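You operate a simulated robot arm through the tools that you are given. There is no shell and no other tool.

The job below is to be done with a simulated robot arm. You get a single attempt, and the scene is never put back.

JOB
Grease the seal on the valve base with the round brush, then stand the blue plunger on it.
Fine: take the grease from the tin and put the brush back. Set down upright: round brush, blue plunger. A coat counts when it lies all over at full strength: go over it till it gets no stronger.

It is judged by the outcome, as a careful person would: the job done as asked, and still so three seconds after it is handed in. It fails if anything else is knocked over, pushed out of place, dropped, spilled or broken. A push-on lid holds only when it is set on centred and level and pressed home; a screw cap is set on level and turned clockwise until tight.

ROBOT AND FRAMES
A 7-joint arm with a two-finger parallel gripper, fixed in place. Base frame: the origin is at the foot of the arm, x ahead of it, y to its left, z up. Units: mm, rad, N and s.
Its first joint turns from -2.897 to 2.897 rad. Payload 4.4 kg.
The TCP is the grasp point between the finger pads, 23 mm short of the fingertips. In the tool frame z runs along the fingers and y along their closing line. Largest opening 94 mm; finger width 38, thickness 10; the body of the gripper, 54 by 96 mm, starts 39 mm behind the TCP.
Orientation is that of the tool frame in the base frame, as [roll, pitch, yaw] about the fixed x, y, z axes, in that order (R = Rz(yaw) Ry(pitch) Rx(roll)). With the fingers straight down and closing along the base's y, the tool's x points along the base's -x, its y along +y and its z along -z.

CONTROLS
- The arm moves only by the tool arm_command. Its argument "series" is one flat list of numbers, 7 for each row, row after row: the shift along the tool's x, y, z in mm, then the turn, a rotation vector about the tool's x, y, z in rad, then the closure, from 0 (fully open) to 1 (shut). In form: [tx, ty, tz, rx, ry, rz, fingers, tx, ty, tz, rx, ry, rz, fingers, ...]. A call has 1 to 20 rows; each row shifts and turns the commanded pose from where the row before left it, along the tool's axes as they then stand. Rows are played at 5 a second. More than 50 mm and 0.15 rad between two rows, or a gripper value outside its range, and nothing of the call is played. Where a pose cannot be reached the arm comes as near as it can. A force on the tool above 40 N (or 10 N above the force at the start of the call, whichever is more), or a blocked arm, ends the call early, and 0.2 s more pass. Each finger travels about 72 mm/s and halts on what it meets, pressing with about 22 N; the grip force reading is that of the motor and also rises with nothing between the fingers. The clock runs only during rows and for 0.2 s after the last one: add rows that do not move to give the fingers time. The reply holds the time, the measured pose of the TCP, the force on the tool along the base axes, the opening and the grip force, in the units named above and with some noise, with the torque about the TCP (base axes, N m) and any sound that the robot's microphone picked up.
- Cameras (640 x 400 px; columns grow to the right, rows downward): "scene" is fixed at [48.3, -649.7, 1543]; the picture's right is [0.88, -0.48, 0.00], its down [-0.18, -0.32, -0.93] and it looks along [0.45, 0.82, -0.36] (base axes); focal length 358 px, centre (320, 200). "wrist" rides on the gripper at [86, 16, -74] in the tool frame; the picture's right is [-0.18, 0.98, 0.00], its down [-0.58, -0.11, -0.81] and it looks along [-0.79, -0.15, 0.59] (tool axes); focal length 243 px, centre (320, 200). There is no depth. A picture from a camera that has moved, and an enlarged one, comes with that camera's place and axes in the base frame and with its lens.
- snapshot(camera): a new picture of that camera. It takes no simulated time.
- inspect(camera, box): a new picture of the part [left, top, right, bottom] of that camera's present view, enlarged. It takes no simulated time.
- finish_job(): hands the job in; it is judged then, once.

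Nothing tells you positions but the pictures and the camera data. Unless the task says otherwise, let go and move clear before handing in.

The tools are called after "Emit:" as name(argument=value, ...) on one line, values as JSON. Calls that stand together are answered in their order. arm_command: Moves the arm, as the interface text tells. Its arguments: {"type":"object","properties":{"series":{"type":"array","items":{"type":"number"}}},"required":["series"]} The other tools are called the same way: snapshot (camera) takes a picture; inspect (camera, box) takes an enlarged picture of a part of a camera's view; finish_job () hands the job in.

At the start:

```text
t: 0.0
tool_pos: [620.8, 192.7, 1241.1]
orientation: [3.141, 0.0, 3.139]
wrist_force: [-0.1, -0.1, 0.7]
torque: [0.01, -0.02, 0.0]
grip_width: 94.2
finger_force: 0.1
```

scene: 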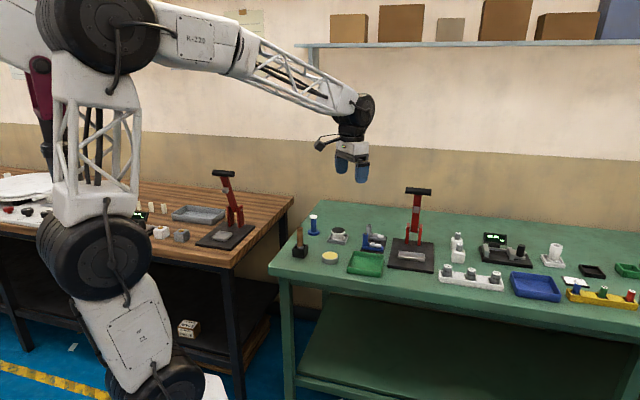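
wrist: 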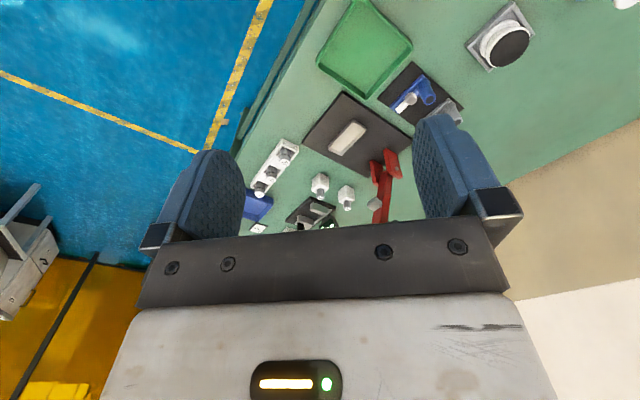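

I see a green bench with many small items; I'll enlarge parts of the scene to identify the brush, tin, valve base and blue plunger.

Emit:
inspect(camera="scene", box=[270, 180, 450, 292])

Emit:
inspect(camera="scene", box=[430, 210, 640, 330])

Emit:
inspect(camera="wrist", box=[230, 0, 550, 240])

Emit:
inspect(camera="scene", box=[0, 150, 270, 320])

```text
3.56 times, centred on (360, 236) of scene
camera zoom: at [48.3, -649.7, 1543.0], right [0.88, -0.48, 0.0], down [-0.18, -0.32, -0.93], along [0.45, 0.82, -0.36], focal length 1271 px, centre (178, 72)
```

zoom: 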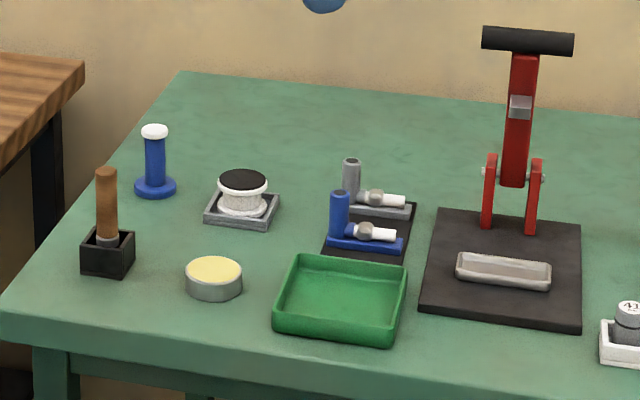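

```text
3.05 times, centred on (535, 270) of scene
camera zoom: at [48.3, -649.7, 1543.0], right [0.88, -0.48, 0.0], down [-0.18, -0.32, -0.93], along [0.45, 0.82, -0.36], focal length 1090 px, centre (-335, -13)
```

zoom: 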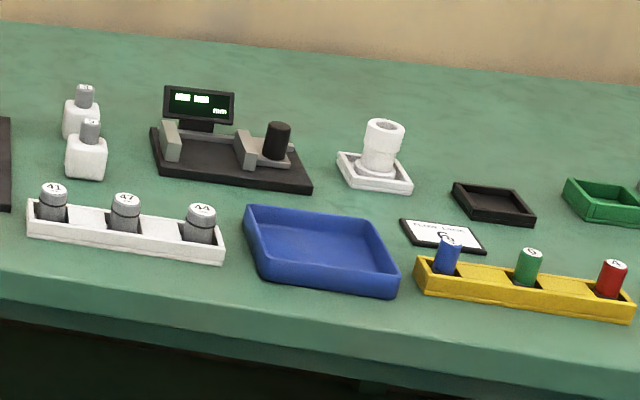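

```text
1.67 times, centred on (390, 120) of wrist
camera zoom: at [533.9, 209.0, 1315.2], right [0.18, 0.98, 0.0], down [0.58, -0.11, 0.81], along [0.79, -0.15, -0.59], focal length 404 px, centre (203, 333)
```

zoom: 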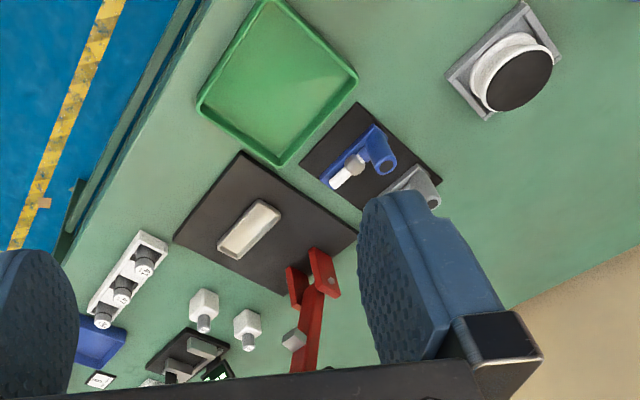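

```text
2.35 times, centred on (135, 235) of scene
camera zoom: at [48.3, -649.7, 1543.0], right [0.88, -0.48, 0.0], down [-0.18, -0.32, -0.93], along [0.45, 0.82, -0.36], focal length 841 px, centre (755, 118)
```

zoom: 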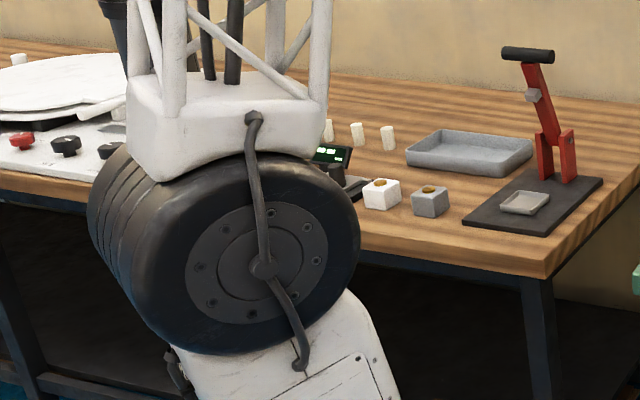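

The brush (brown handle in a black holder), grease tin, valve base with black seal and blue plunger all sit at the left end of the green bench, roughly x 540–740, y 320–550. I'll move the arm back so that the wrist camera looks at them.

Emit:
arm_command(series=[20.1, 29.6, 13, 0, 0, 0, 0, 20.1, 29.6, 13, 0, 0, 0, 0, 20.1, 29.6, 13, 0, 0, 0, 0, 20.1, 29.6, 13, 0, 0, 0, 0, 20.1, 29.6, 13, 0, 0, 0, 0, 20.1, 29.6, 13, 0, 0, 0, 0, 20.1, 29.6, 13, 0, 0, 0, 0, 0, 0, 0, 0, 0, 0, 0])

Emit:
snapshot(camera="wrist")

Emit:
snapshot(camera="scene")

```text
t: 1.8
tool_pos: [480.0, 398.8, 1150.9]
orientation: [3.141, -0.001, -3.141]
wrist_force: [-0.5, -0.6, 1.0]
torque: [0.01, 0.0, 0.03]
grip_width: 93.8
finger_force: 0.1
```

```text
taken
camera wrist: at [392.7, 414.9, 1224.0], right [0.18, 0.98, 0.0], down [0.58, -0.11, 0.81], along [0.79, -0.15, -0.59], focal length 243 px, centre (320, 200)
```

wrist: 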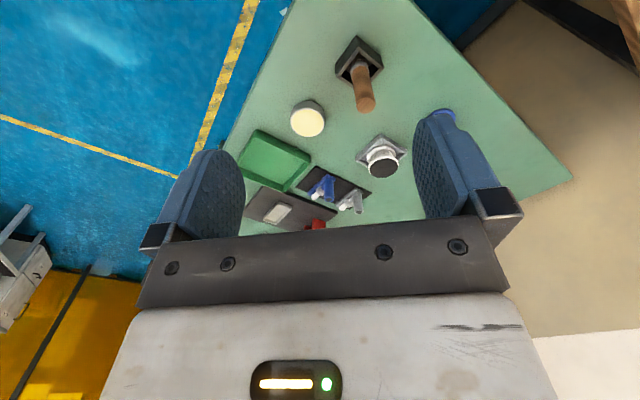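

```text
taken
```

scene: 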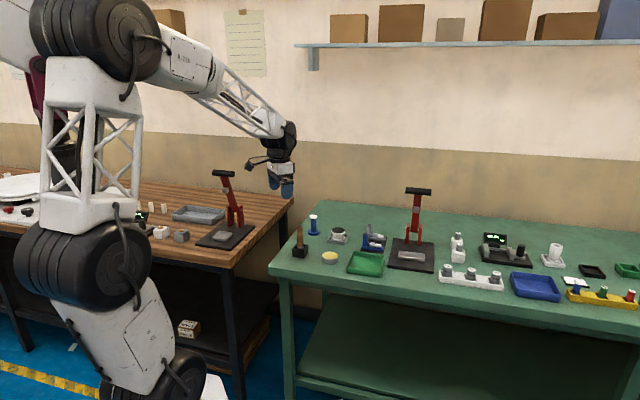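

The wrist camera now sees brush, tin, valve base and part of the plunger. I'll enlarge to locate them accurately.

Emit:
inspect(camera="wrist", box=[270, 20, 470, 200])

Emit:
inspect(camera="scene", box=[285, 205, 365, 270])

```text
2.22 times, centred on (370, 110) of wrist
camera zoom: at [392.7, 414.9, 1224.0], right [0.18, 0.98, 0.0], down [0.58, -0.11, 0.81], along [0.79, -0.15, -0.59], focal length 539 px, centre (209, 400)
```

zoom: 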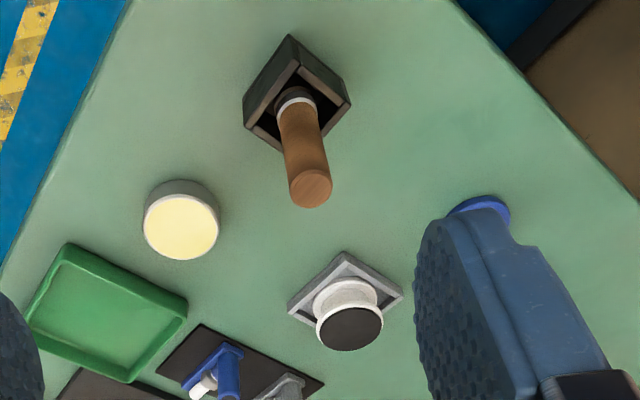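

```text
6.15 times, centred on (325, 238) of scene
camera zoom: at [48.3, -649.7, 1543.0], right [0.88, -0.48, 0.0], down [-0.18, -0.32, -0.93], along [0.45, 0.82, -0.36], focal length 2200 px, centre (289, -31)
```

zoom: 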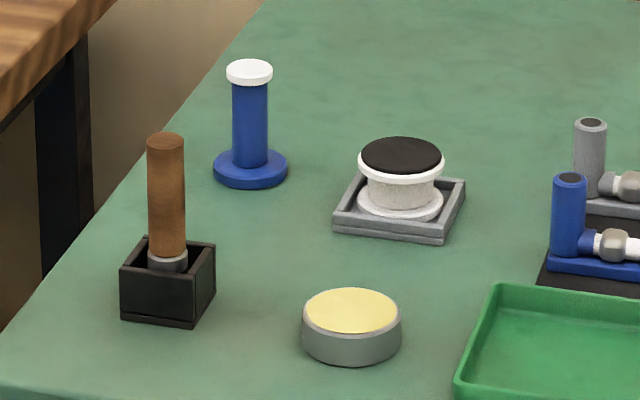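

Triangulating both views gives: brush handle top about (559, 437, 971), tin top (636, 347, 878), seal top (748, 472, 900), plunger about (686, 572, top 937), bench top about 855. I'll go above the brush handle and check alignment.

Emit:
arm_command(series=[-19.75, 9.55, 27.7, 0, 0, 0, 0, -19.75, 9.55, 27.7, 0, 0, 0, 0, -19.75, 9.55, 27.7, 0, 0, 0, 0, -19.75, 9.55, 27.7, 0, 0, 0, 0, 0, 0, 0, 0, 0, 0, 0])

Emit:
snapshot(camera="wrist")

Emit:
inspect(camera="scene", box=[260, 165, 380, 265])

```text
t: 3.0
tool_pos: [562.1, 441.2, 1041.0]
orientation: [-3.14, -0.001, 3.141]
wrist_force: [0.2, -0.1, -0.3]
torque: [0.05, -0.02, 0.0]
grip_width: 93.8
finger_force: 0.1
```

```text
taken
camera wrist: at [474.8, 456.8, 1113.9], right [0.18, 0.98, 0.0], down [0.58, -0.11, 0.81], along [0.79, -0.15, -0.59], focal length 243 px, centre (320, 200)
```

wrist: 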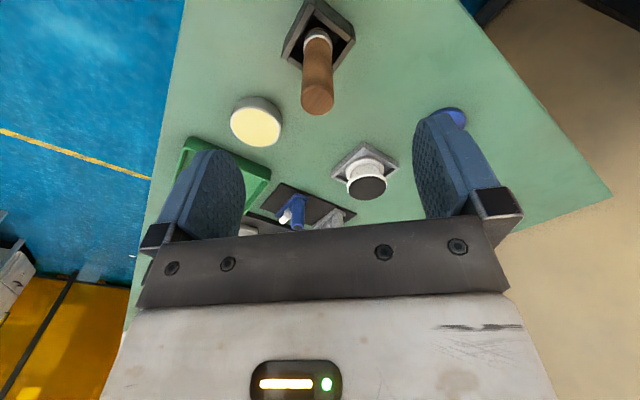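

```text
4.00 times, centred on (320, 215) of scene
camera zoom: at [48.3, -649.7, 1543.0], right [0.88, -0.48, 0.0], down [-0.18, -0.32, -0.93], along [0.45, 0.82, -0.36], focal length 1430 px, centre (320, 140)
```

zoom: 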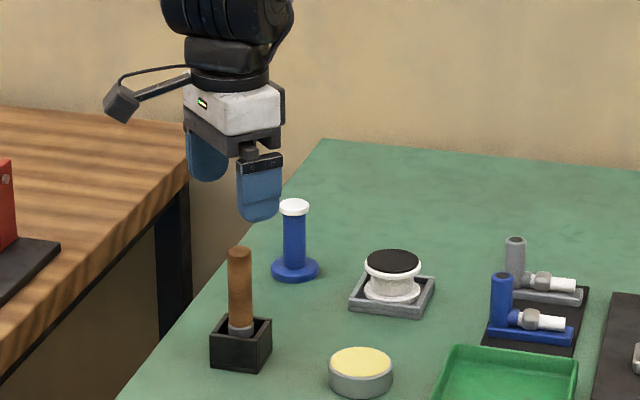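

The handle lies nearly under the TCP; I'll take a still reading and a closer look to correct the alignment.

Emit:
arm_command(series=[0, 0, 0, 0, 0, 0, 0, 0, 0, 0, 0, 0, 0, 0, 0, 0, 0, 0, 0, 0, 0])

Emit:
inspect(camera="wrist", box=[240, 0, 400, 120])

Emit:
inspect(camera="wrist", box=[220, 80, 420, 210])

```text
t: 3.8
tool_pos: [562.2, 440.2, 1039.8]
orientation: [-3.141, -0.002, 3.141]
wrist_force: [0.7, -0.1, 1.1]
torque: [0.0, -0.02, -0.02]
grip_width: 94.0
finger_force: 0.1
```

```text
3.33 times, centred on (320, 60) of wrist
camera zoom: at [474.5, 456.7, 1114.1], right [0.18, 0.98, 0.0], down [0.58, -0.11, 0.81], along [0.79, -0.15, -0.59], focal length 809 px, centre (320, 667)
```

zoom: 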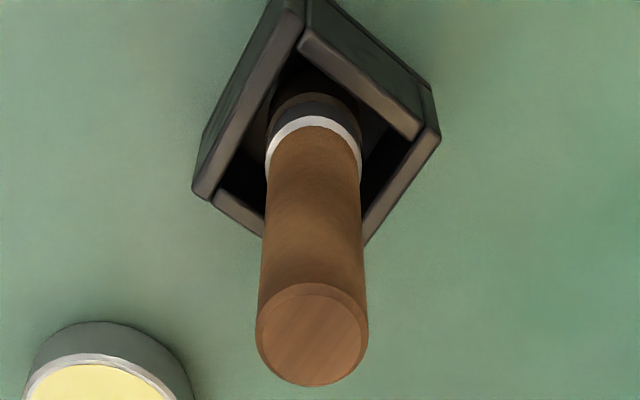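

```text
3.08 times, centred on (320, 145) of wrist
camera zoom: at [474.5, 456.7, 1114.1], right [0.18, 0.98, 0.0], down [0.58, -0.11, 0.81], along [0.79, -0.15, -0.59], focal length 746 px, centre (320, 369)
```

zoom: 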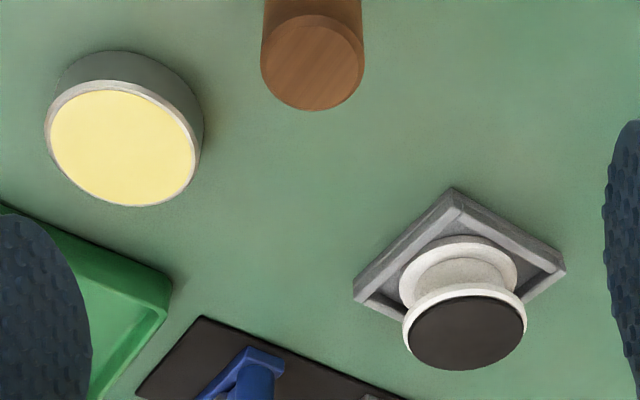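

The handle axis is within about 1.5 mm of the tool axis. I'll correct that, descend around the handle to z≈942 and close.

Emit:
arm_command(series=[0.8, -1.5, 18, 0, 0, 0, 0, 0, 0, 20, 0, 0, 0, 0, 0, 0, 20, 0, 0, 0, 0, 0, 0, 20, 0, 0, 0, 0, 0, 0, 20, 0, 0, 0, 0, 0, 0, 0, 0, 0, 0, 0])

Emit:
snapshot(camera="wrist")

Emit:
inspect(camera="scene", box=[260, 185, 380, 285])

```text
t: 5.2
tool_pos: [558.2, 437.9, 941.3]
orientation: [-3.141, 0.0, 3.141]
wrist_force: [-0.1, -0.6, -0.2]
torque: [0.0, -0.05, -0.03]
grip_width: 94.1
finger_force: 0.0
```

```text
taken
camera wrist: at [471.2, 453.6, 1015.8], right [0.18, 0.98, 0.0], down [0.58, -0.11, 0.81], along [0.79, -0.15, -0.59], focal length 243 px, centre (320, 200)
```

wrist: 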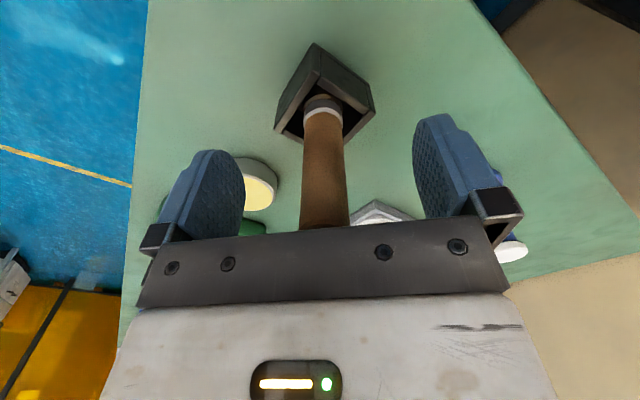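

```text
4.00 times, centred on (320, 235) of scene
camera zoom: at [48.3, -649.7, 1543.0], right [0.88, -0.48, 0.0], down [-0.18, -0.32, -0.93], along [0.45, 0.82, -0.36], focal length 1430 px, centre (320, 60)
```

zoom: 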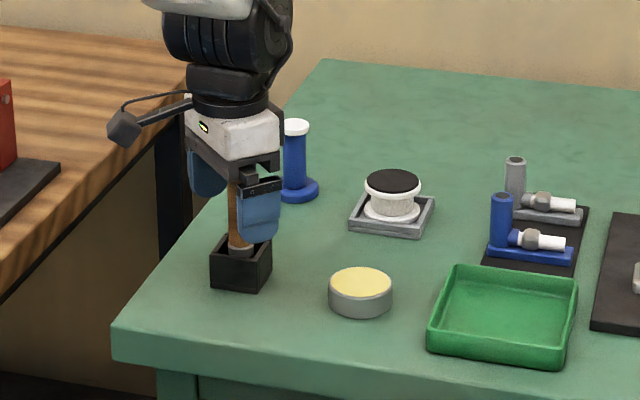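

The handle sits between the fingers, about 2 mm toward +y of the TCP. I'll centre and close on it.

Emit:
arm_command(series=[-1, 2, 0, 0, 0, 0, 0, 0, 0, 0, 0, 0, 0, 0, 0, 0, 0, 0, 0, 0, 0])

Emit:
inspect(camera="wrist", box=[220, 80, 440, 240])

```text
t: 6.0
tool_pos: [559.7, 439.8, 941.5]
orientation: [-3.141, 0.001, 3.142]
wrist_force: [-0.6, -0.5, 0.3]
torque: [-0.01, -0.02, 0.03]
grip_width: 93.8
finger_force: 0.0
```

```text
2.50 times, centred on (330, 160) of wrist
camera zoom: at [472.8, 455.7, 1015.8], right [0.18, 0.98, 0.0], down [0.58, -0.11, 0.81], along [0.79, -0.15, -0.59], focal length 606 px, centre (295, 300)
```

zoom: 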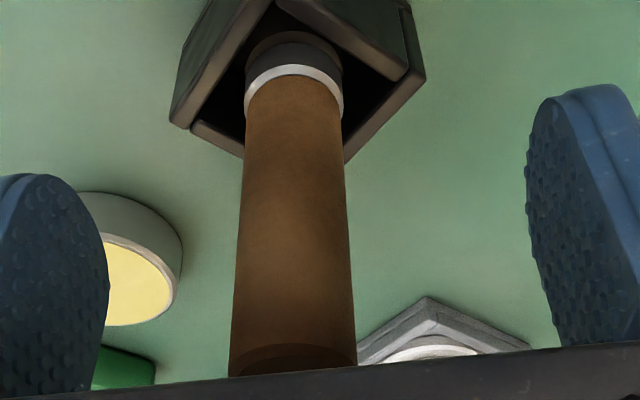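

Centred now; closing on the handle.

Emit:
arm_command(series=[0, 0, 0, 0, 0, 0, 0.5, 0, 0, 0, 0, 0, 0, 0.7, 0, 0, 0, 0, 0, 0, 1, 0, 0, 0, 0, 0, 0, 1, 0, 0, 0, 0, 0, 0, 1, 0, 0, 0, 0, 0, 0, 1])

Emit:
snapshot(camera="wrist")

```text
t: 7.4
tool_pos: [560.6, 439.8, 942.7]
orientation: [3.142, 0.001, 3.14]
wrist_force: [-0.9, 0.5, 0.5]
torque: [0.04, 0.01, 0.0]
grip_width: 21.8
finger_force: 21.8
```

```text
taken
camera wrist: at [472.8, 455.7, 1015.8], right [0.18, 0.98, 0.0], down [0.58, -0.11, 0.81], along [0.79, -0.15, -0.59], focal length 243 px, centre (320, 200)
```

wrist: 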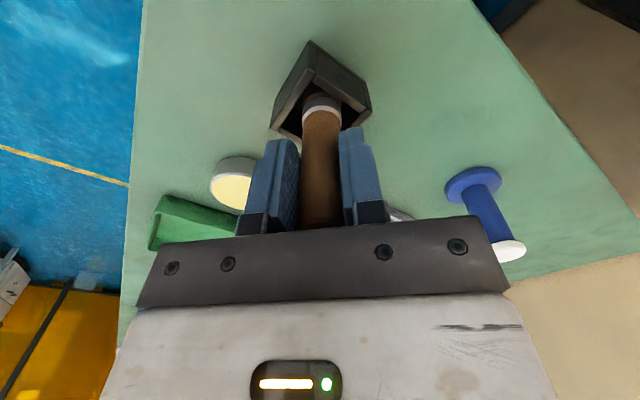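

The handle is held (21.8 mm, 22 N). Now I'll lift it straight up and look at the bristles.

Emit:
arm_command(series=[0, 0, -10, 0, 0, 0, 1, 0, 0, -15, 0, 0, 0, 1, 0, 0, -25, 0, 0, 0, 1, 0, 0, -25, 0, 0, 0, 1, 0, 0, -25, 0, 0, 0, 1, 0, 0, 0, 0, 0, 0, 1])

Emit:
snapshot(camera="wrist")

Emit:
inspect(camera="scene", box=[260, 165, 380, 265])

```text
t: 8.8
tool_pos: [558.3, 440.1, 1040.4]
orientation: [3.141, 0.0, 3.141]
wrist_force: [-0.2, -0.4, -0.5]
torque: [0.01, 0.0, 0.02]
grip_width: 21.5
finger_force: 21.8
```

```text
taken
camera wrist: at [471.1, 456.1, 1115.3], right [0.18, 0.98, 0.0], down [0.58, -0.11, 0.81], along [0.79, -0.15, -0.59], focal length 243 px, centre (320, 200)
```

wrist: 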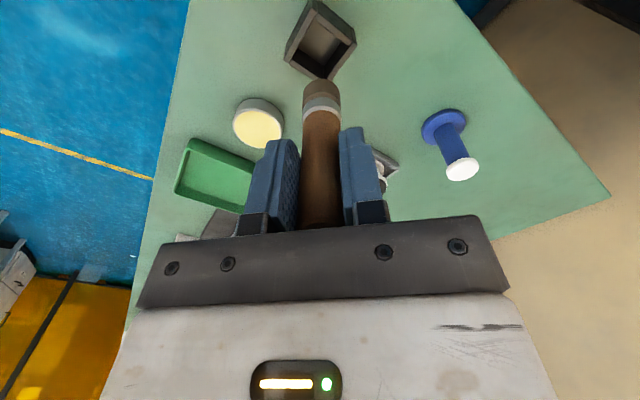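

```text
4.00 times, centred on (320, 215) of scene
camera zoom: at [48.3, -649.7, 1543.0], right [0.88, -0.48, 0.0], down [-0.18, -0.32, -0.93], along [0.45, 0.82, -0.36], focal length 1430 px, centre (320, 140)
```

zoom: 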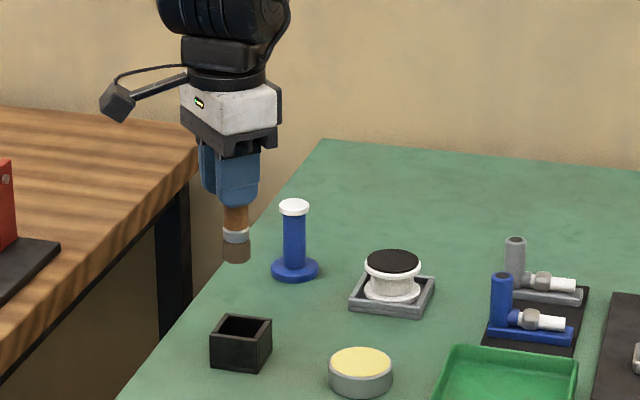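

The brush is out cleanly. I'll enlarge it to measure how far the bristle tip is below the TCP.

Emit:
inspect(camera="wrist", box=[260, 60, 380, 150])

Emit:
inspect(camera="scene", box=[290, 200, 346, 240])

Emit:
inspect(camera="scene", box=[320, 220, 368, 270])

```text
4.44 times, centred on (320, 105) of wrist
camera zoom: at [471.1, 456.1, 1115.3], right [0.18, 0.98, 0.0], down [0.58, -0.11, 0.81], along [0.79, -0.15, -0.59], focal length 1078 px, centre (320, 622)
```

zoom: 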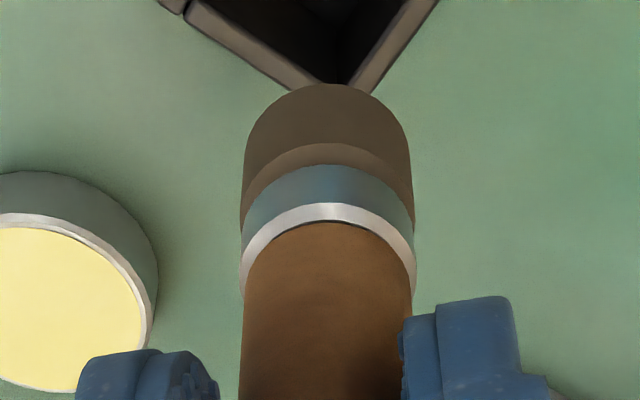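

```text
10.00 times, centred on (318, 220) of scene
camera zoom: at [48.3, -649.7, 1543.0], right [0.88, -0.48, 0.0], down [-0.18, -0.32, -0.93], along [0.45, 0.82, -0.36], focal length 3575 px, centre (340, 0)
```

zoom: 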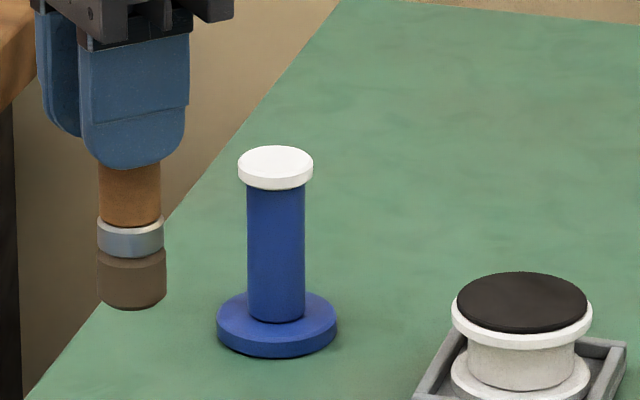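

```text
8.00 times, centred on (344, 245) of scene
camera zoom: at [48.3, -649.7, 1543.0], right [0.88, -0.48, 0.0], down [-0.18, -0.32, -0.93], along [0.45, 0.82, -0.36], focal length 2860 px, centre (128, -160)
```

zoom: 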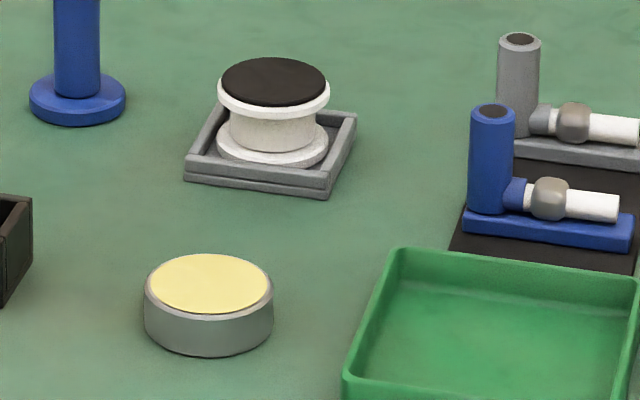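

The tip is roughly 80 mm below the TCP. I'll carry the brush over the tin, staying high, then check alignment there in both cameras.

Emit:
arm_command(series=[-19.25, -23.25, 0, 0, 0, 0, 1, -19.25, -23.25, 0, 0, 0, 0, 1, -19.25, -23.25, 0, 0, 0, 0, 1, -19.25, -23.25, 0, 0, 0, 0, 1, 0, 0, 25, 0, 0, 0, 1, 0, 0, 25, 0, 0, 0, 1, 0, 0, 0, 0, 0, 0, 1, 0, 0, 0, 0, 0, 0, 1])

Emit:
snapshot(camera="wrist")

Emit:
inspect(camera="scene", box=[300, 200, 364, 270])

```text
t: 10.6
tool_pos: [637.4, 347.5, 993.1]
orientation: [3.141, -0.002, -3.141]
wrist_force: [0.1, -0.2, -0.8]
torque: [-0.01, -0.03, 0.0]
grip_width: 21.8
finger_force: 22.0
```

```text
taken
camera wrist: at [550.3, 363.9, 1066.1], right [0.18, 0.98, 0.0], down [0.58, -0.11, 0.81], along [0.79, -0.15, -0.59], focal length 243 px, centre (320, 200)
```

wrist: 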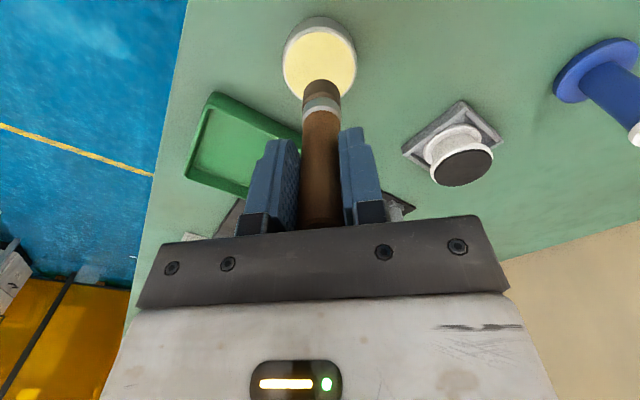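

```text
5.71 times, centred on (332, 235) of scene
camera zoom: at [48.3, -649.7, 1543.0], right [0.88, -0.48, 0.0], down [-0.18, -0.32, -0.93], along [0.45, 0.82, -0.36], focal length 2043 px, centre (251, 0)
```

zoom: 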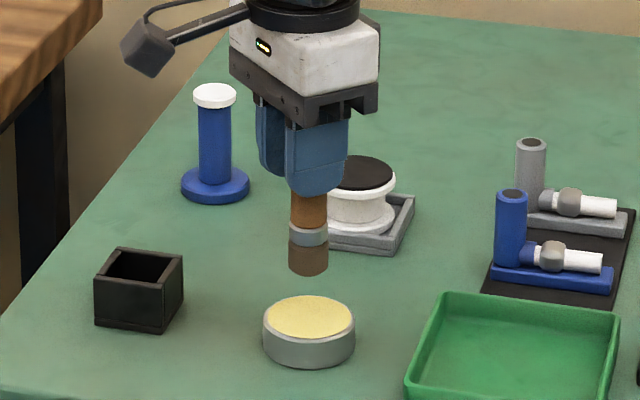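

Brush is above the tin. I'll zoom the wrist view to check the alignment along the viewing direction.

Emit:
inspect(camera="wrist", box=[260, 10, 380, 130])

Emit:
inspect(camera="scene", box=[335, 210, 375, 250])

```text
3.33 times, centred on (320, 70) of wrist
camera zoom: at [550.3, 363.9, 1066.1], right [0.18, 0.98, 0.0], down [0.58, -0.11, 0.81], along [0.79, -0.15, -0.59], focal length 809 px, centre (320, 633)
```

zoom: 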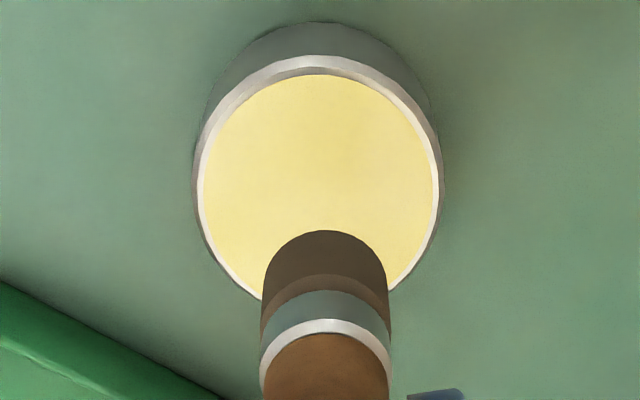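

```text
10.00 times, centred on (355, 230) of scene
camera zoom: at [48.3, -649.7, 1543.0], right [0.88, -0.48, 0.0], down [-0.18, -0.32, -0.93], along [0.45, 0.82, -0.36], focal length 3575 px, centre (-30, -100)
```

zoom: 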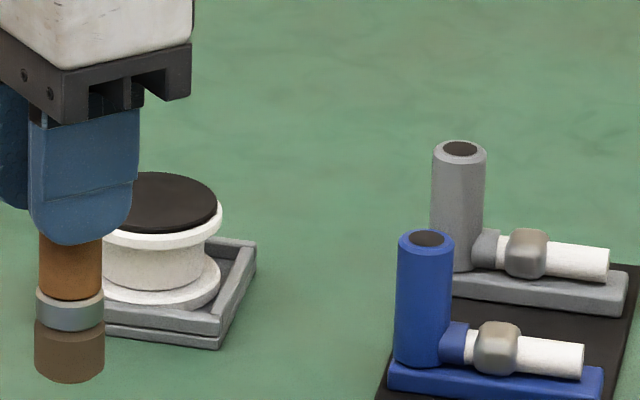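

The brush is over the grease within about 1–2 mm; the gap is about 38 mm. I'll descend 34 mm and look.

Emit:
arm_command(series=[-1, -1, 10, 0, 0, 0, 1, 0, 0, 12, 0, 0, 0, 1, 0, 0, 12, 0, 0, 0, 1, 0, 0, 0, 0, 0, 0, 1, 0, 0, 0, 0, 0, 0, 1])

Emit:
inspect(camera="wrist", box=[260, 10, 380, 130])

Emit:
inspect(camera="scene", box=[310, 235, 350, 275])

```text
t: 11.8
tool_pos: [637.2, 346.6, 957.3]
orientation: [3.141, 0.0, 3.141]
wrist_force: [-0.1, 0.6, 4.4]
torque: [-0.06, -0.06, 0.04]
grip_width: 21.9
finger_force: 21.6
```

```text
3.33 times, centred on (320, 70) of wrist
camera zoom: at [551.0, 361.8, 1031.5], right [0.18, 0.98, 0.0], down [0.58, -0.11, 0.81], along [0.79, -0.15, -0.59], focal length 809 px, centre (320, 633)
```

zoom: 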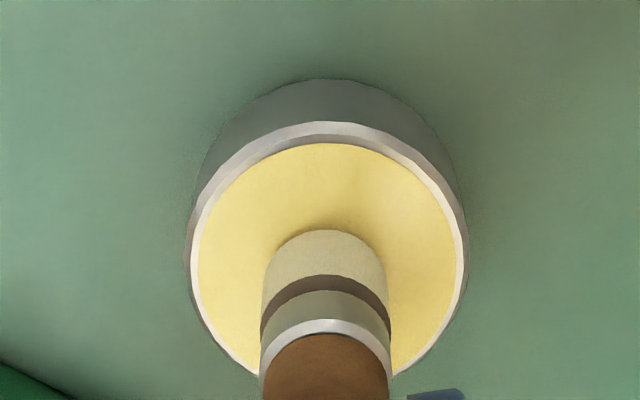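

```text
10.00 times, centred on (330, 255) of scene
camera zoom: at [48.3, -649.7, 1543.0], right [0.88, -0.48, 0.0], down [-0.18, -0.32, -0.93], along [0.45, 0.82, -0.36], focal length 3575 px, centre (220, -350)
```

zoom: 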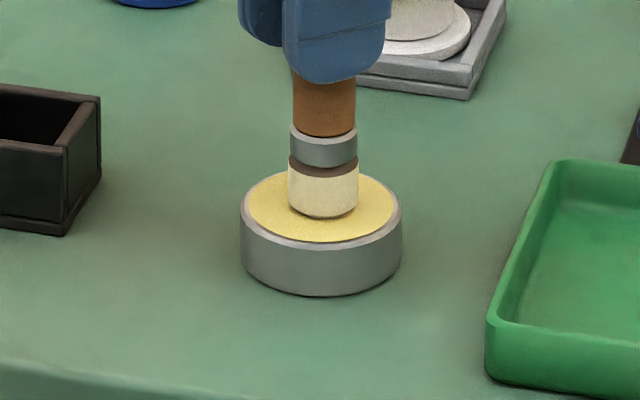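

The bristles have touched the grease (4.4 N) and turned cream. I'll dwell with a slight extra press to load fully, then look.

Emit:
arm_command(series=[0, 0, 1, 0, 0, 0, 1, 2, 0, 0, 0, 0, 0, 1, -2, 2, 0, 0, 0, 0, 1, -2, -2, 0, 0, 0, 0, 1, 2, 0, 0, 0, 0, 0, 1, 0, 0, 0, 0, 0, 0, 1])

Emit:
inspect(camera="scene", box=[310, 235, 350, 275])

```text
t: 13.2
tool_pos: [638.6, 345.0, 957.0]
orientation: [-3.142, 0.001, 3.141]
wrist_force: [3.7, -0.1, 6.9]
torque: [0.03, -0.37, 0.03]
grip_width: 21.7
finger_force: 22.1
```

```text
10.00 times, centred on (330, 255) of scene
camera zoom: at [48.3, -649.7, 1543.0], right [0.88, -0.48, 0.0], down [-0.18, -0.32, -0.93], along [0.45, 0.82, -0.36], focal length 3575 px, centre (220, -350)
```

zoom: 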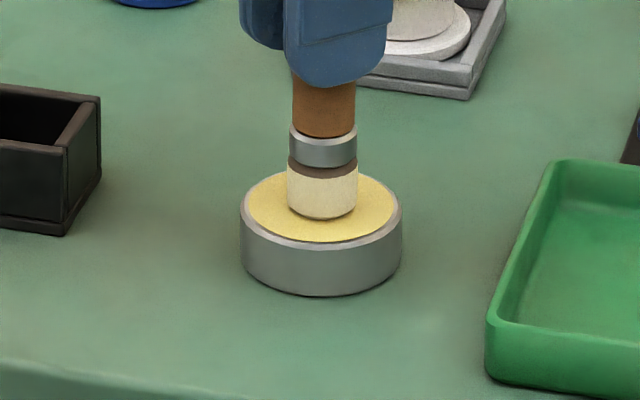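

Loaded. I'll lift straight up and carry the brush over the valve base, tip about 35 mm above the seal.

Emit:
arm_command(series=[0, 0, -10, 0, 0, 0, 1, 0, 0, -20, 0, 0, 0, 1, 0, 0, -25, 0, 0, 0, 1, 0, 0, 0, 0, 0, 0, 1, -18.7, 21, 0, 0, 0, 0, 1, -18.7, 21, 0, 0, 0, 0, 1, -18.7, 21, 0, 0, 0, 0, 1, -18.7, 21, 0, 0, 0, 0, 1, -18.7, 21, 0, 0, 0, 0, 1, -18.7, 21, 0, 0, 0, 0, 1, 0, 0, 0, 0, 0, 0, 1, 0, 0, 0, 0, 0, 0, 1])

Emit:
inspect(camera="wrist", box=[260, 10, 380, 130])

Emit:
inspect(camera="scene", box=[310, 205, 370, 265])

Emit:
snapshot(camera="wrist")

```text
t: 15.8
tool_pos: [747.1, 470.2, 1012.8]
orientation: [3.141, 0.001, -3.141]
wrist_force: [0.0, -0.3, -0.8]
torque: [0.03, 0.01, 0.02]
grip_width: 21.9
finger_force: 21.7
```

```text
3.33 times, centred on (320, 70) of wrist
camera zoom: at [660.7, 486.4, 1085.8], right [0.18, 0.98, 0.0], down [0.58, -0.11, 0.81], along [0.79, -0.15, -0.59], focal length 809 px, centre (320, 633)
```

zoom: 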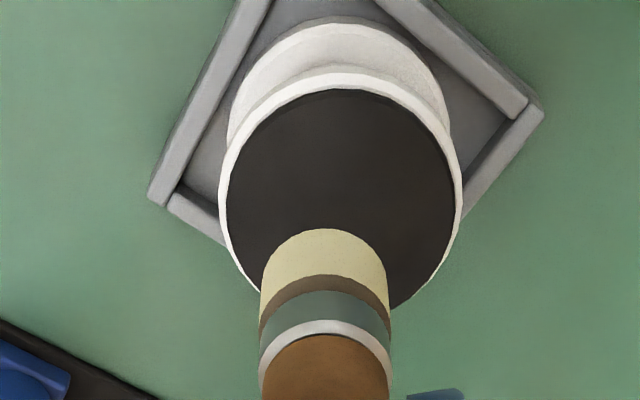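

```text
6.67 times, centred on (340, 235) of scene
camera zoom: at [48.3, -649.7, 1543.0], right [0.88, -0.48, 0.0], down [-0.18, -0.32, -0.93], along [0.45, 0.82, -0.36], focal length 2384 px, centre (187, -33)
```

zoom: 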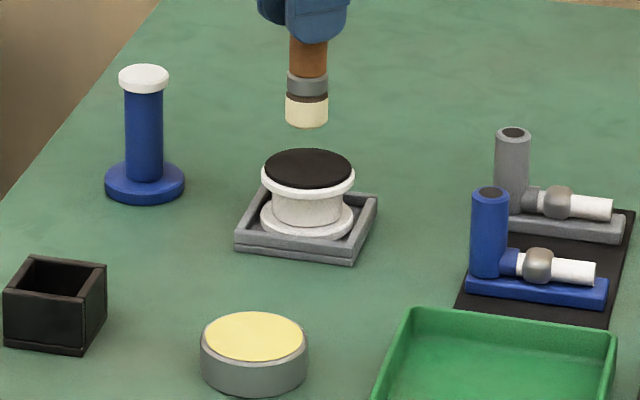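

```text
taken
camera wrist: at [660.7, 486.4, 1085.8], right [0.18, 0.98, 0.0], down [0.58, -0.11, 0.81], along [0.79, -0.15, -0.59], focal length 243 px, centre (320, 200)
```

wrist: 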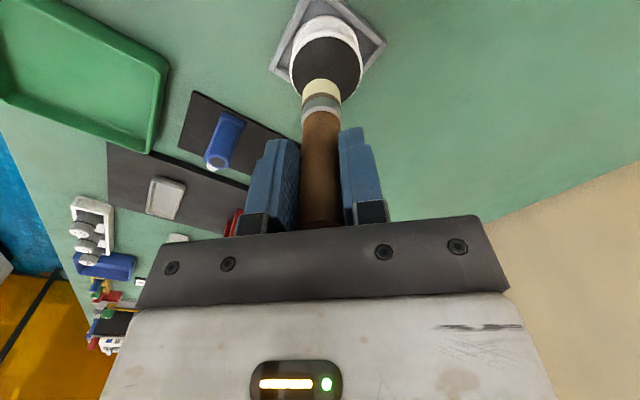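

The tip is about 32 mm above the seal and needs about +3 mm in x and +3.2 mm in y to be centred. I'll correct and descend near the seal.

Emit:
arm_command(series=[-3, 3.2, 9, 0, 0, 0, 1, 0, 0, 10, 0, 0, 0, 1, 0, 0, 8, 0, 0, 0, 1, 0, 0, 0, 0, 0, 0, 1, 0, 0, 0, 0, 0, 0, 1])

Emit:
inspect(camera="wrist", box=[260, 30, 380, 150])

Emit:
inspect(camera="scene", box=[320, 210, 360, 250])

```text
t: 17.0
tool_pos: [752.7, 473.2, 984.7]
orientation: [3.14, 0.0, 3.141]
wrist_force: [0.1, 0.3, -0.1]
torque: [0.03, 0.0, 0.0]
grip_width: 21.9
finger_force: 22.4
```

```text
3.33 times, centred on (320, 90) of wrist
camera zoom: at [665.4, 490.0, 1058.5], right [0.18, 0.98, 0.0], down [0.58, -0.11, 0.81], along [0.79, -0.15, -0.59], focal length 809 px, centre (320, 567)
```

zoom: 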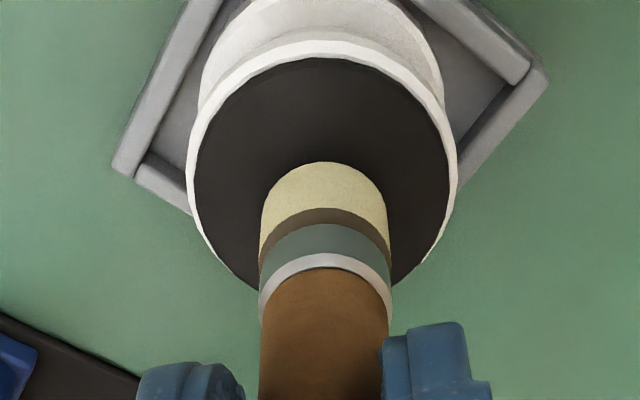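

```text
10.00 times, centred on (340, 230) of scene
camera zoom: at [48.3, -649.7, 1543.0], right [0.88, -0.48, 0.0], down [-0.18, -0.32, -0.93], along [0.45, 0.82, -0.36], focal length 3575 px, centre (120, -100)
```

zoom: 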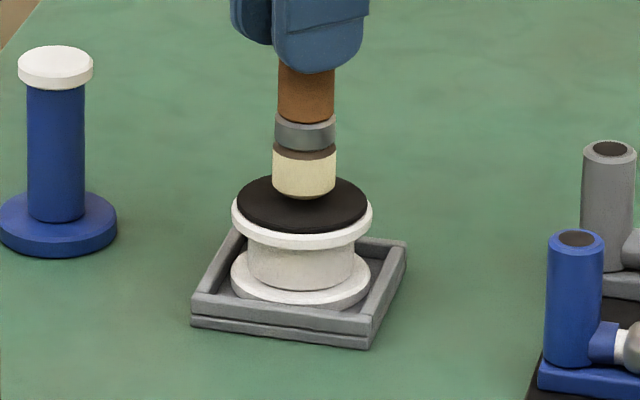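

Very close now, a few mm above the seal. Small centring correction and gentle descent to contact.

Emit:
arm_command(series=[1.2, -0.4, 2, 0, 0, 0, 1, 0, 0, 1.5, 0, 0, 0, 1, 0, 0, 0, 0, 0, 0, 1, 0, 0, 0, 0, 0, 0, 1])

Emit:
inspect(camera="wrist", box=[260, 30, 380, 150])

Emit:
inspect(camera="scene", box=[320, 210, 360, 250])

```text
t: 18.0
tool_pos: [752.1, 473.2, 981.4]
orientation: [-3.14, -0.002, 3.141]
wrist_force: [0.7, 1.0, -0.1]
torque: [0.0, -0.02, 0.01]
grip_width: 21.8
finger_force: 22.0
```

```text
3.33 times, centred on (320, 90) of wrist
camera zoom: at [664.9, 489.7, 1055.1], right [0.18, 0.98, 0.0], down [0.58, -0.11, 0.81], along [0.79, -0.15, -0.59], focal length 809 px, centre (320, 567)
```

zoom: 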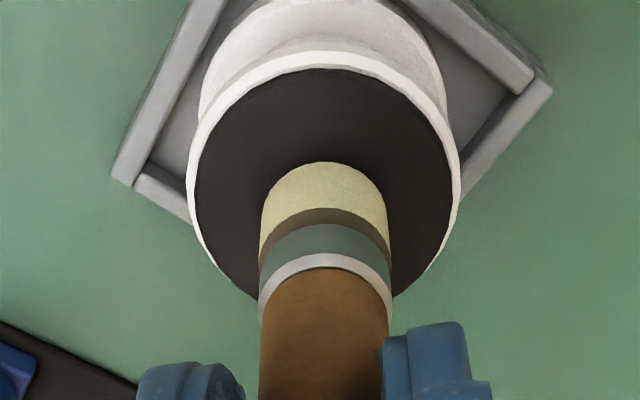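

```text
10.00 times, centred on (340, 230) of scene
camera zoom: at [48.3, -649.7, 1543.0], right [0.88, -0.48, 0.0], down [-0.18, -0.32, -0.93], along [0.45, 0.82, -0.36], focal length 3575 px, centre (120, -100)
```

zoom: 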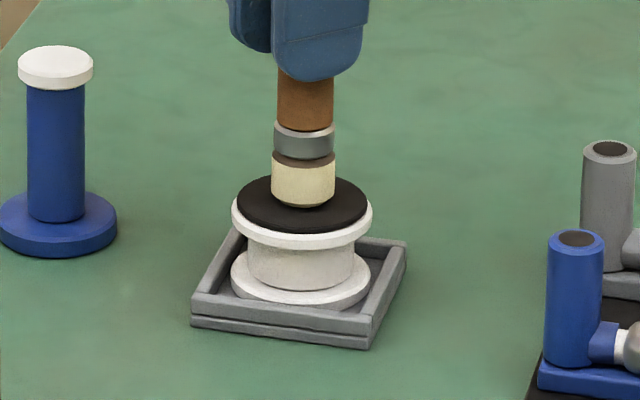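

No contact yet; continuing down in small steps.

Emit:
arm_command(series=[0, 0, 1, 0, 0, 0, 1, 0, 0, 1, 0, 0, 0, 1, 0, 0, 0, 0, 0, 0, 1])

Emit:
inspect(camera="scene", box=[320, 210, 360, 250])

```text
t: 18.8
tool_pos: [751.8, 474.3, 980.3]
orientation: [3.141, 0.004, -3.141]
wrist_force: [-0.4, -1.1, 9.2]
torque: [-0.06, -0.22, -0.02]
grip_width: 22.0
finger_force: 22.1
```

```text
10.00 times, centred on (340, 230) of scene
camera zoom: at [48.3, -649.7, 1543.0], right [0.88, -0.48, 0.0], down [-0.18, -0.32, -0.93], along [0.45, 0.82, -0.36], focal length 3575 px, centre (120, -100)
```

zoom: 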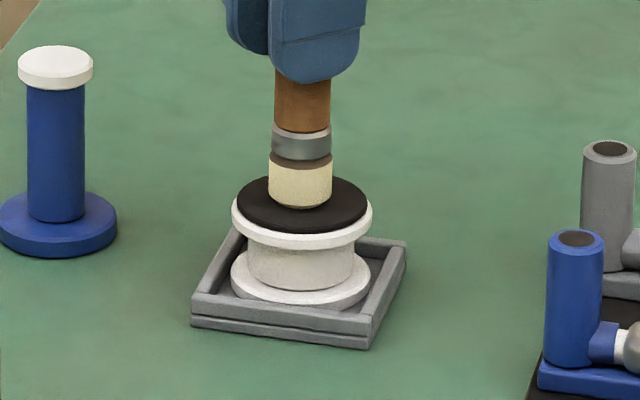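

Contact with the seal at TCP z≈980 (9 N). I'll ease off slightly and do an inner circle of strokes, then check.

Emit:
arm_command(series=[0, 0, -0.8, 0, 0, 0, 1, 7, 0, 0, 0, 0, 0, 1, -2.05, 4.95, 0, 0, 0, 0, 1, -4.95, 2.05, 0, 0, 0, 0, 1, -4.95, -2.05, 0, 0, 0, 0, 1, -2.05, -4.95, 0, 0, 0, 0, 1, 2.05, -4.95, 0, 0, 0, 0, 1, 4.95, -2.05, 0, 0, 0, 0, 1, 4.95, 2.05, 0, 0, 0, 0, 1, 2.05, 4.95, 0, 0, 0, 0, 1])

Emit:
inspect(camera="wrist", box=[260, 30, 380, 150])

Emit:
inspect(camera="scene", box=[320, 210, 360, 250])

```text
t: 21.0
tool_pos: [744.8, 475.3, 978.7]
orientation: [3.14, -0.001, 3.141]
wrist_force: [1.5, -1.9, 4.3]
torque: [-0.13, -0.11, -0.04]
grip_width: 21.7
finger_force: 22.0
```

```text
3.33 times, centred on (320, 90) of wrist
camera zoom: at [657.4, 491.0, 1053.9], right [0.18, 0.98, 0.0], down [0.58, -0.11, 0.81], along [0.79, -0.15, -0.59], focal length 809 px, centre (320, 567)
```

zoom: 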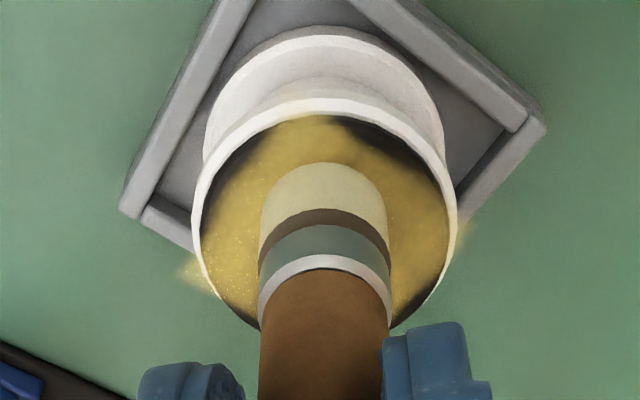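

```text
10.00 times, centred on (340, 230) of scene
camera zoom: at [48.3, -649.7, 1543.0], right [0.88, -0.48, 0.0], down [-0.18, -0.32, -0.93], along [0.45, 0.82, -0.36], focal length 3575 px, centre (120, -100)
```

zoom: 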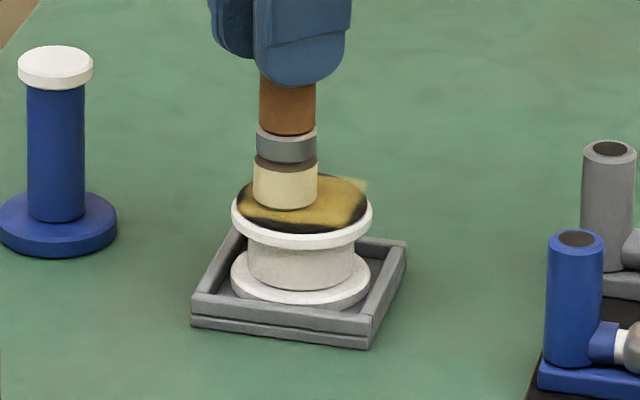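

The grease is going on well. Now an outer lap at about 12 mm radius to reach the rim of the seal.

Emit:
arm_command(series=[5, -1, 0, 0, 0, 0, 1, -1.61, 6, 0, 0, 0, 0, 1, -4.39, 4.39, 0, 0, 0, 0, 1, -6, 1.61, 0, 0, 0, 0, 1, -6, -1.61, 0, 0, 0, 0, 1, -4.39, -4.39, 0, 0, 0, 0, 1, -1.61, -6, 0, 0, 0, 0, 1, 1.61, -6, 0, 0, 0, 0, 1, 4.39, -4.39, 0, 0, 0, 0, 1, 6, -1.61, 0, 0, 0, 0, 1, 6, 1.61, 0, 0, 0, 0, 1, 4.39, 4.39, 0, 0, 0, 0, 1, 1.61, 6, 0, 0, 0, 0, 1])

Emit:
inspect(camera="wrist", box=[260, 30, 380, 150])

Emit:
inspect(camera="scene", box=[320, 210, 360, 250])

```text
t: 23.8
tool_pos: [741.4, 473.7, 978.8]
orientation: [3.141, 0.001, 3.141]
wrist_force: [-0.4, -0.5, -0.4]
torque: [0.01, 0.02, -0.01]
grip_width: 21.8
finger_force: 22.1
```

```text
3.33 times, centred on (320, 90) of wrist
camera zoom: at [653.2, 489.7, 1053.9], right [0.18, 0.98, 0.0], down [0.58, -0.11, 0.81], along [0.79, -0.15, -0.59], focal length 809 px, centre (320, 567)
```

zoom: 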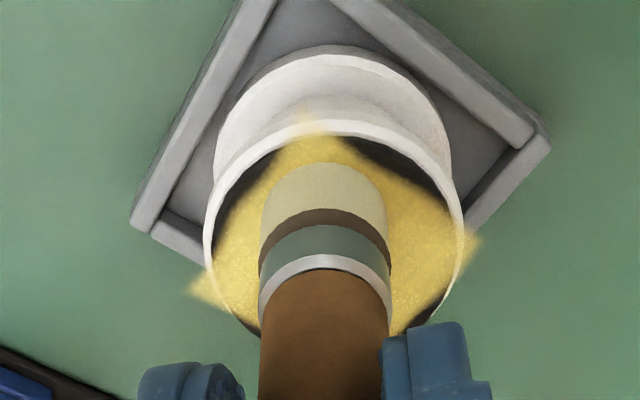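

```text
10.00 times, centred on (340, 230) of scene
camera zoom: at [48.3, -649.7, 1543.0], right [0.88, -0.48, 0.0], down [-0.18, -0.32, -0.93], along [0.45, 0.82, -0.36], focal length 3575 px, centre (120, -100)
```

zoom: 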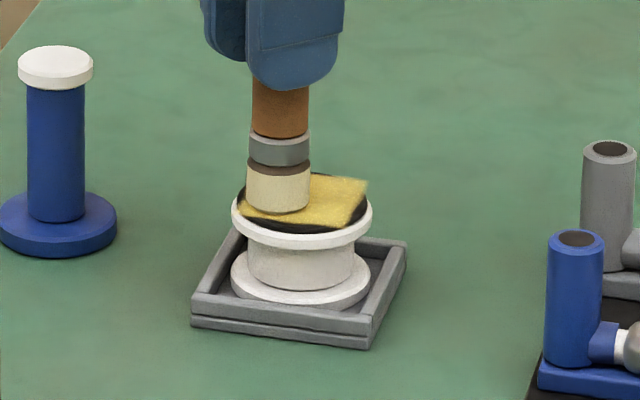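

The coat forms a square patch over the seal. I'll lift to see the entire surface.

Emit:
arm_command(series=[0, 0, -15, 0, 0, 0, 1, 0, 0, -25, 0, 0, 0, 1, 20, 0, 0, 0, 0, 0, 1, 20, 0, 0, 0, 0, 0, 1, 0, 0, 0, 0, 0, 0, 1, 0, 0, 0, 0, 0, 0, 1])

Emit:
inspect(camera="wrist", box=[260, 30, 380, 150])

Emit:
inspect(camera="scene", box=[325, 215, 355, 245])

Emit:
inspect(camera="scene", box=[300, 200, 350, 250])

```text
t: 25.2
tool_pos: [699.4, 473.1, 1019.5]
orientation: [-3.141, 0.0, 3.141]
wrist_force: [-0.5, 1.3, -0.9]
torque: [-0.01, 0.0, -0.01]
grip_width: 21.7
finger_force: 22.3
```

```text
3.33 times, centred on (320, 90) of wrist
camera zoom: at [612.5, 489.3, 1093.0], right [0.18, 0.98, 0.0], down [0.58, -0.11, 0.81], along [0.79, -0.15, -0.59], focal length 809 px, centre (320, 567)
```

zoom: 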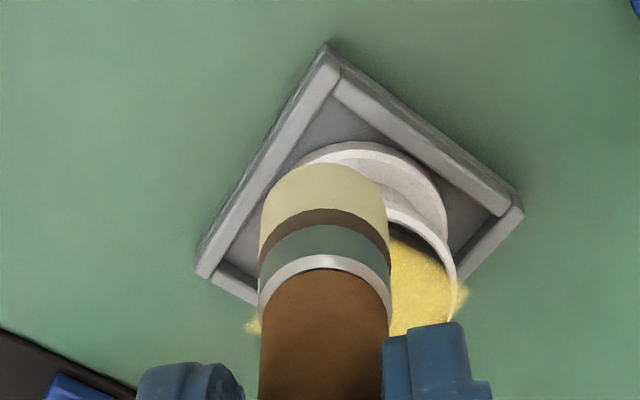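

```text
13.33 times, centred on (340, 230) of scene
camera zoom: at [48.3, -649.7, 1543.0], right [0.88, -0.48, 0.0], down [-0.18, -0.32, -0.93], along [0.45, 0.82, -0.36], focal length 4767 px, centre (53, -200)
```

zoom: 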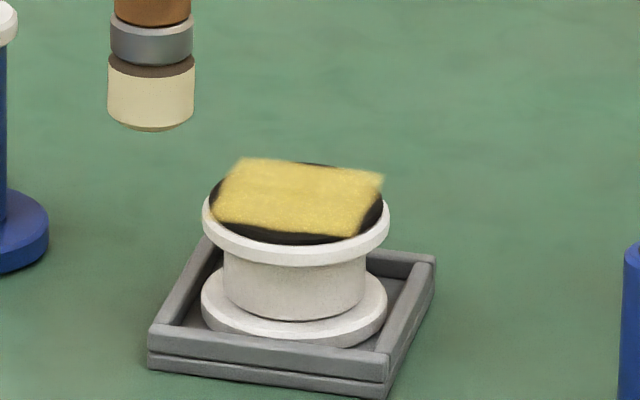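

```text
8.00 times, centred on (325, 225) of scene
camera zoom: at [48.3, -649.7, 1543.0], right [0.88, -0.48, 0.0], down [-0.18, -0.32, -0.93], along [0.45, 0.82, -0.36], focal length 2860 px, centre (280, 0)
```

zoom: 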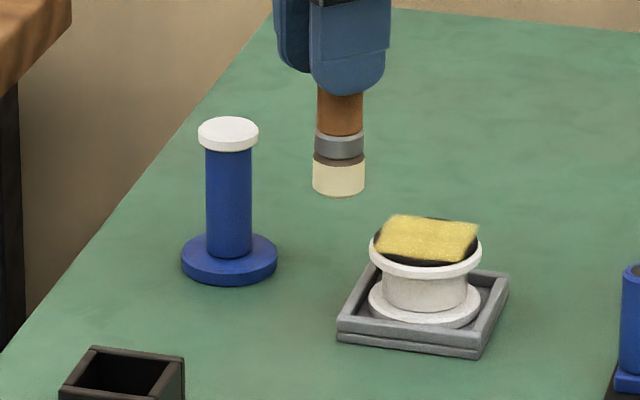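

The coat covers a square patch (about 42 mm side, corners along base ±x/±y). I'll go over it again with a full perimeter raster including the corners to see if it gets stronger.

Emit:
arm_command(series=[-16.3, 0, 0, 0, 0, 0, 1, -16.3, 0.2, 0, 0, 0, 0, 1, 0, 0, 20, 0, 0, 0, 1, 0, 0, 16, 0, 0, 0, 1, 0, 0, 0, 0, 0, 0, 1, 0, 0, 0, 0, 0, 0, 1])

Emit:
inspect(camera="wrist", box=[260, 30, 380, 150])

Emit:
inspect(camera="scene", box=[320, 210, 360, 250])

```text
t: 26.6
tool_pos: [731.7, 472.6, 982.9]
orientation: [3.141, -0.001, 3.141]
wrist_force: [0.3, 0.4, -1.0]
torque: [0.01, -0.02, 0.02]
grip_width: 21.8
finger_force: 21.7
```

```text
3.33 times, centred on (320, 90) of wrist
camera zoom: at [644.6, 488.9, 1056.9], right [0.18, 0.98, 0.0], down [0.58, -0.11, 0.81], along [0.79, -0.15, -0.59], focal length 809 px, centre (320, 567)
```

zoom: 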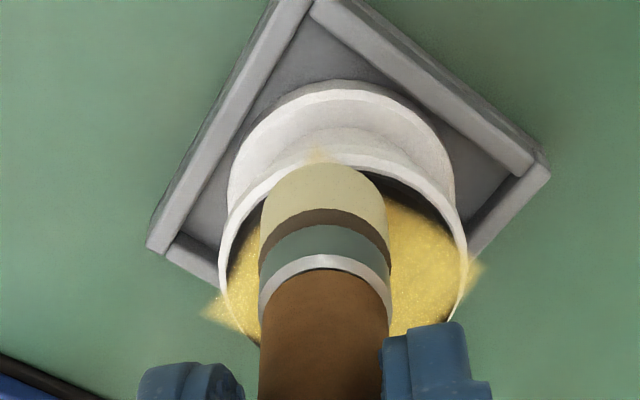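

```text
10.00 times, centred on (340, 230) of scene
camera zoom: at [48.3, -649.7, 1543.0], right [0.88, -0.48, 0.0], down [-0.18, -0.32, -0.93], along [0.45, 0.82, -0.36], focal length 3575 px, centre (120, -100)
```

zoom: 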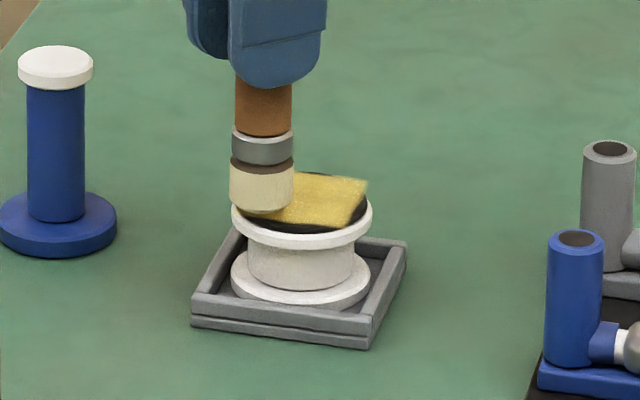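

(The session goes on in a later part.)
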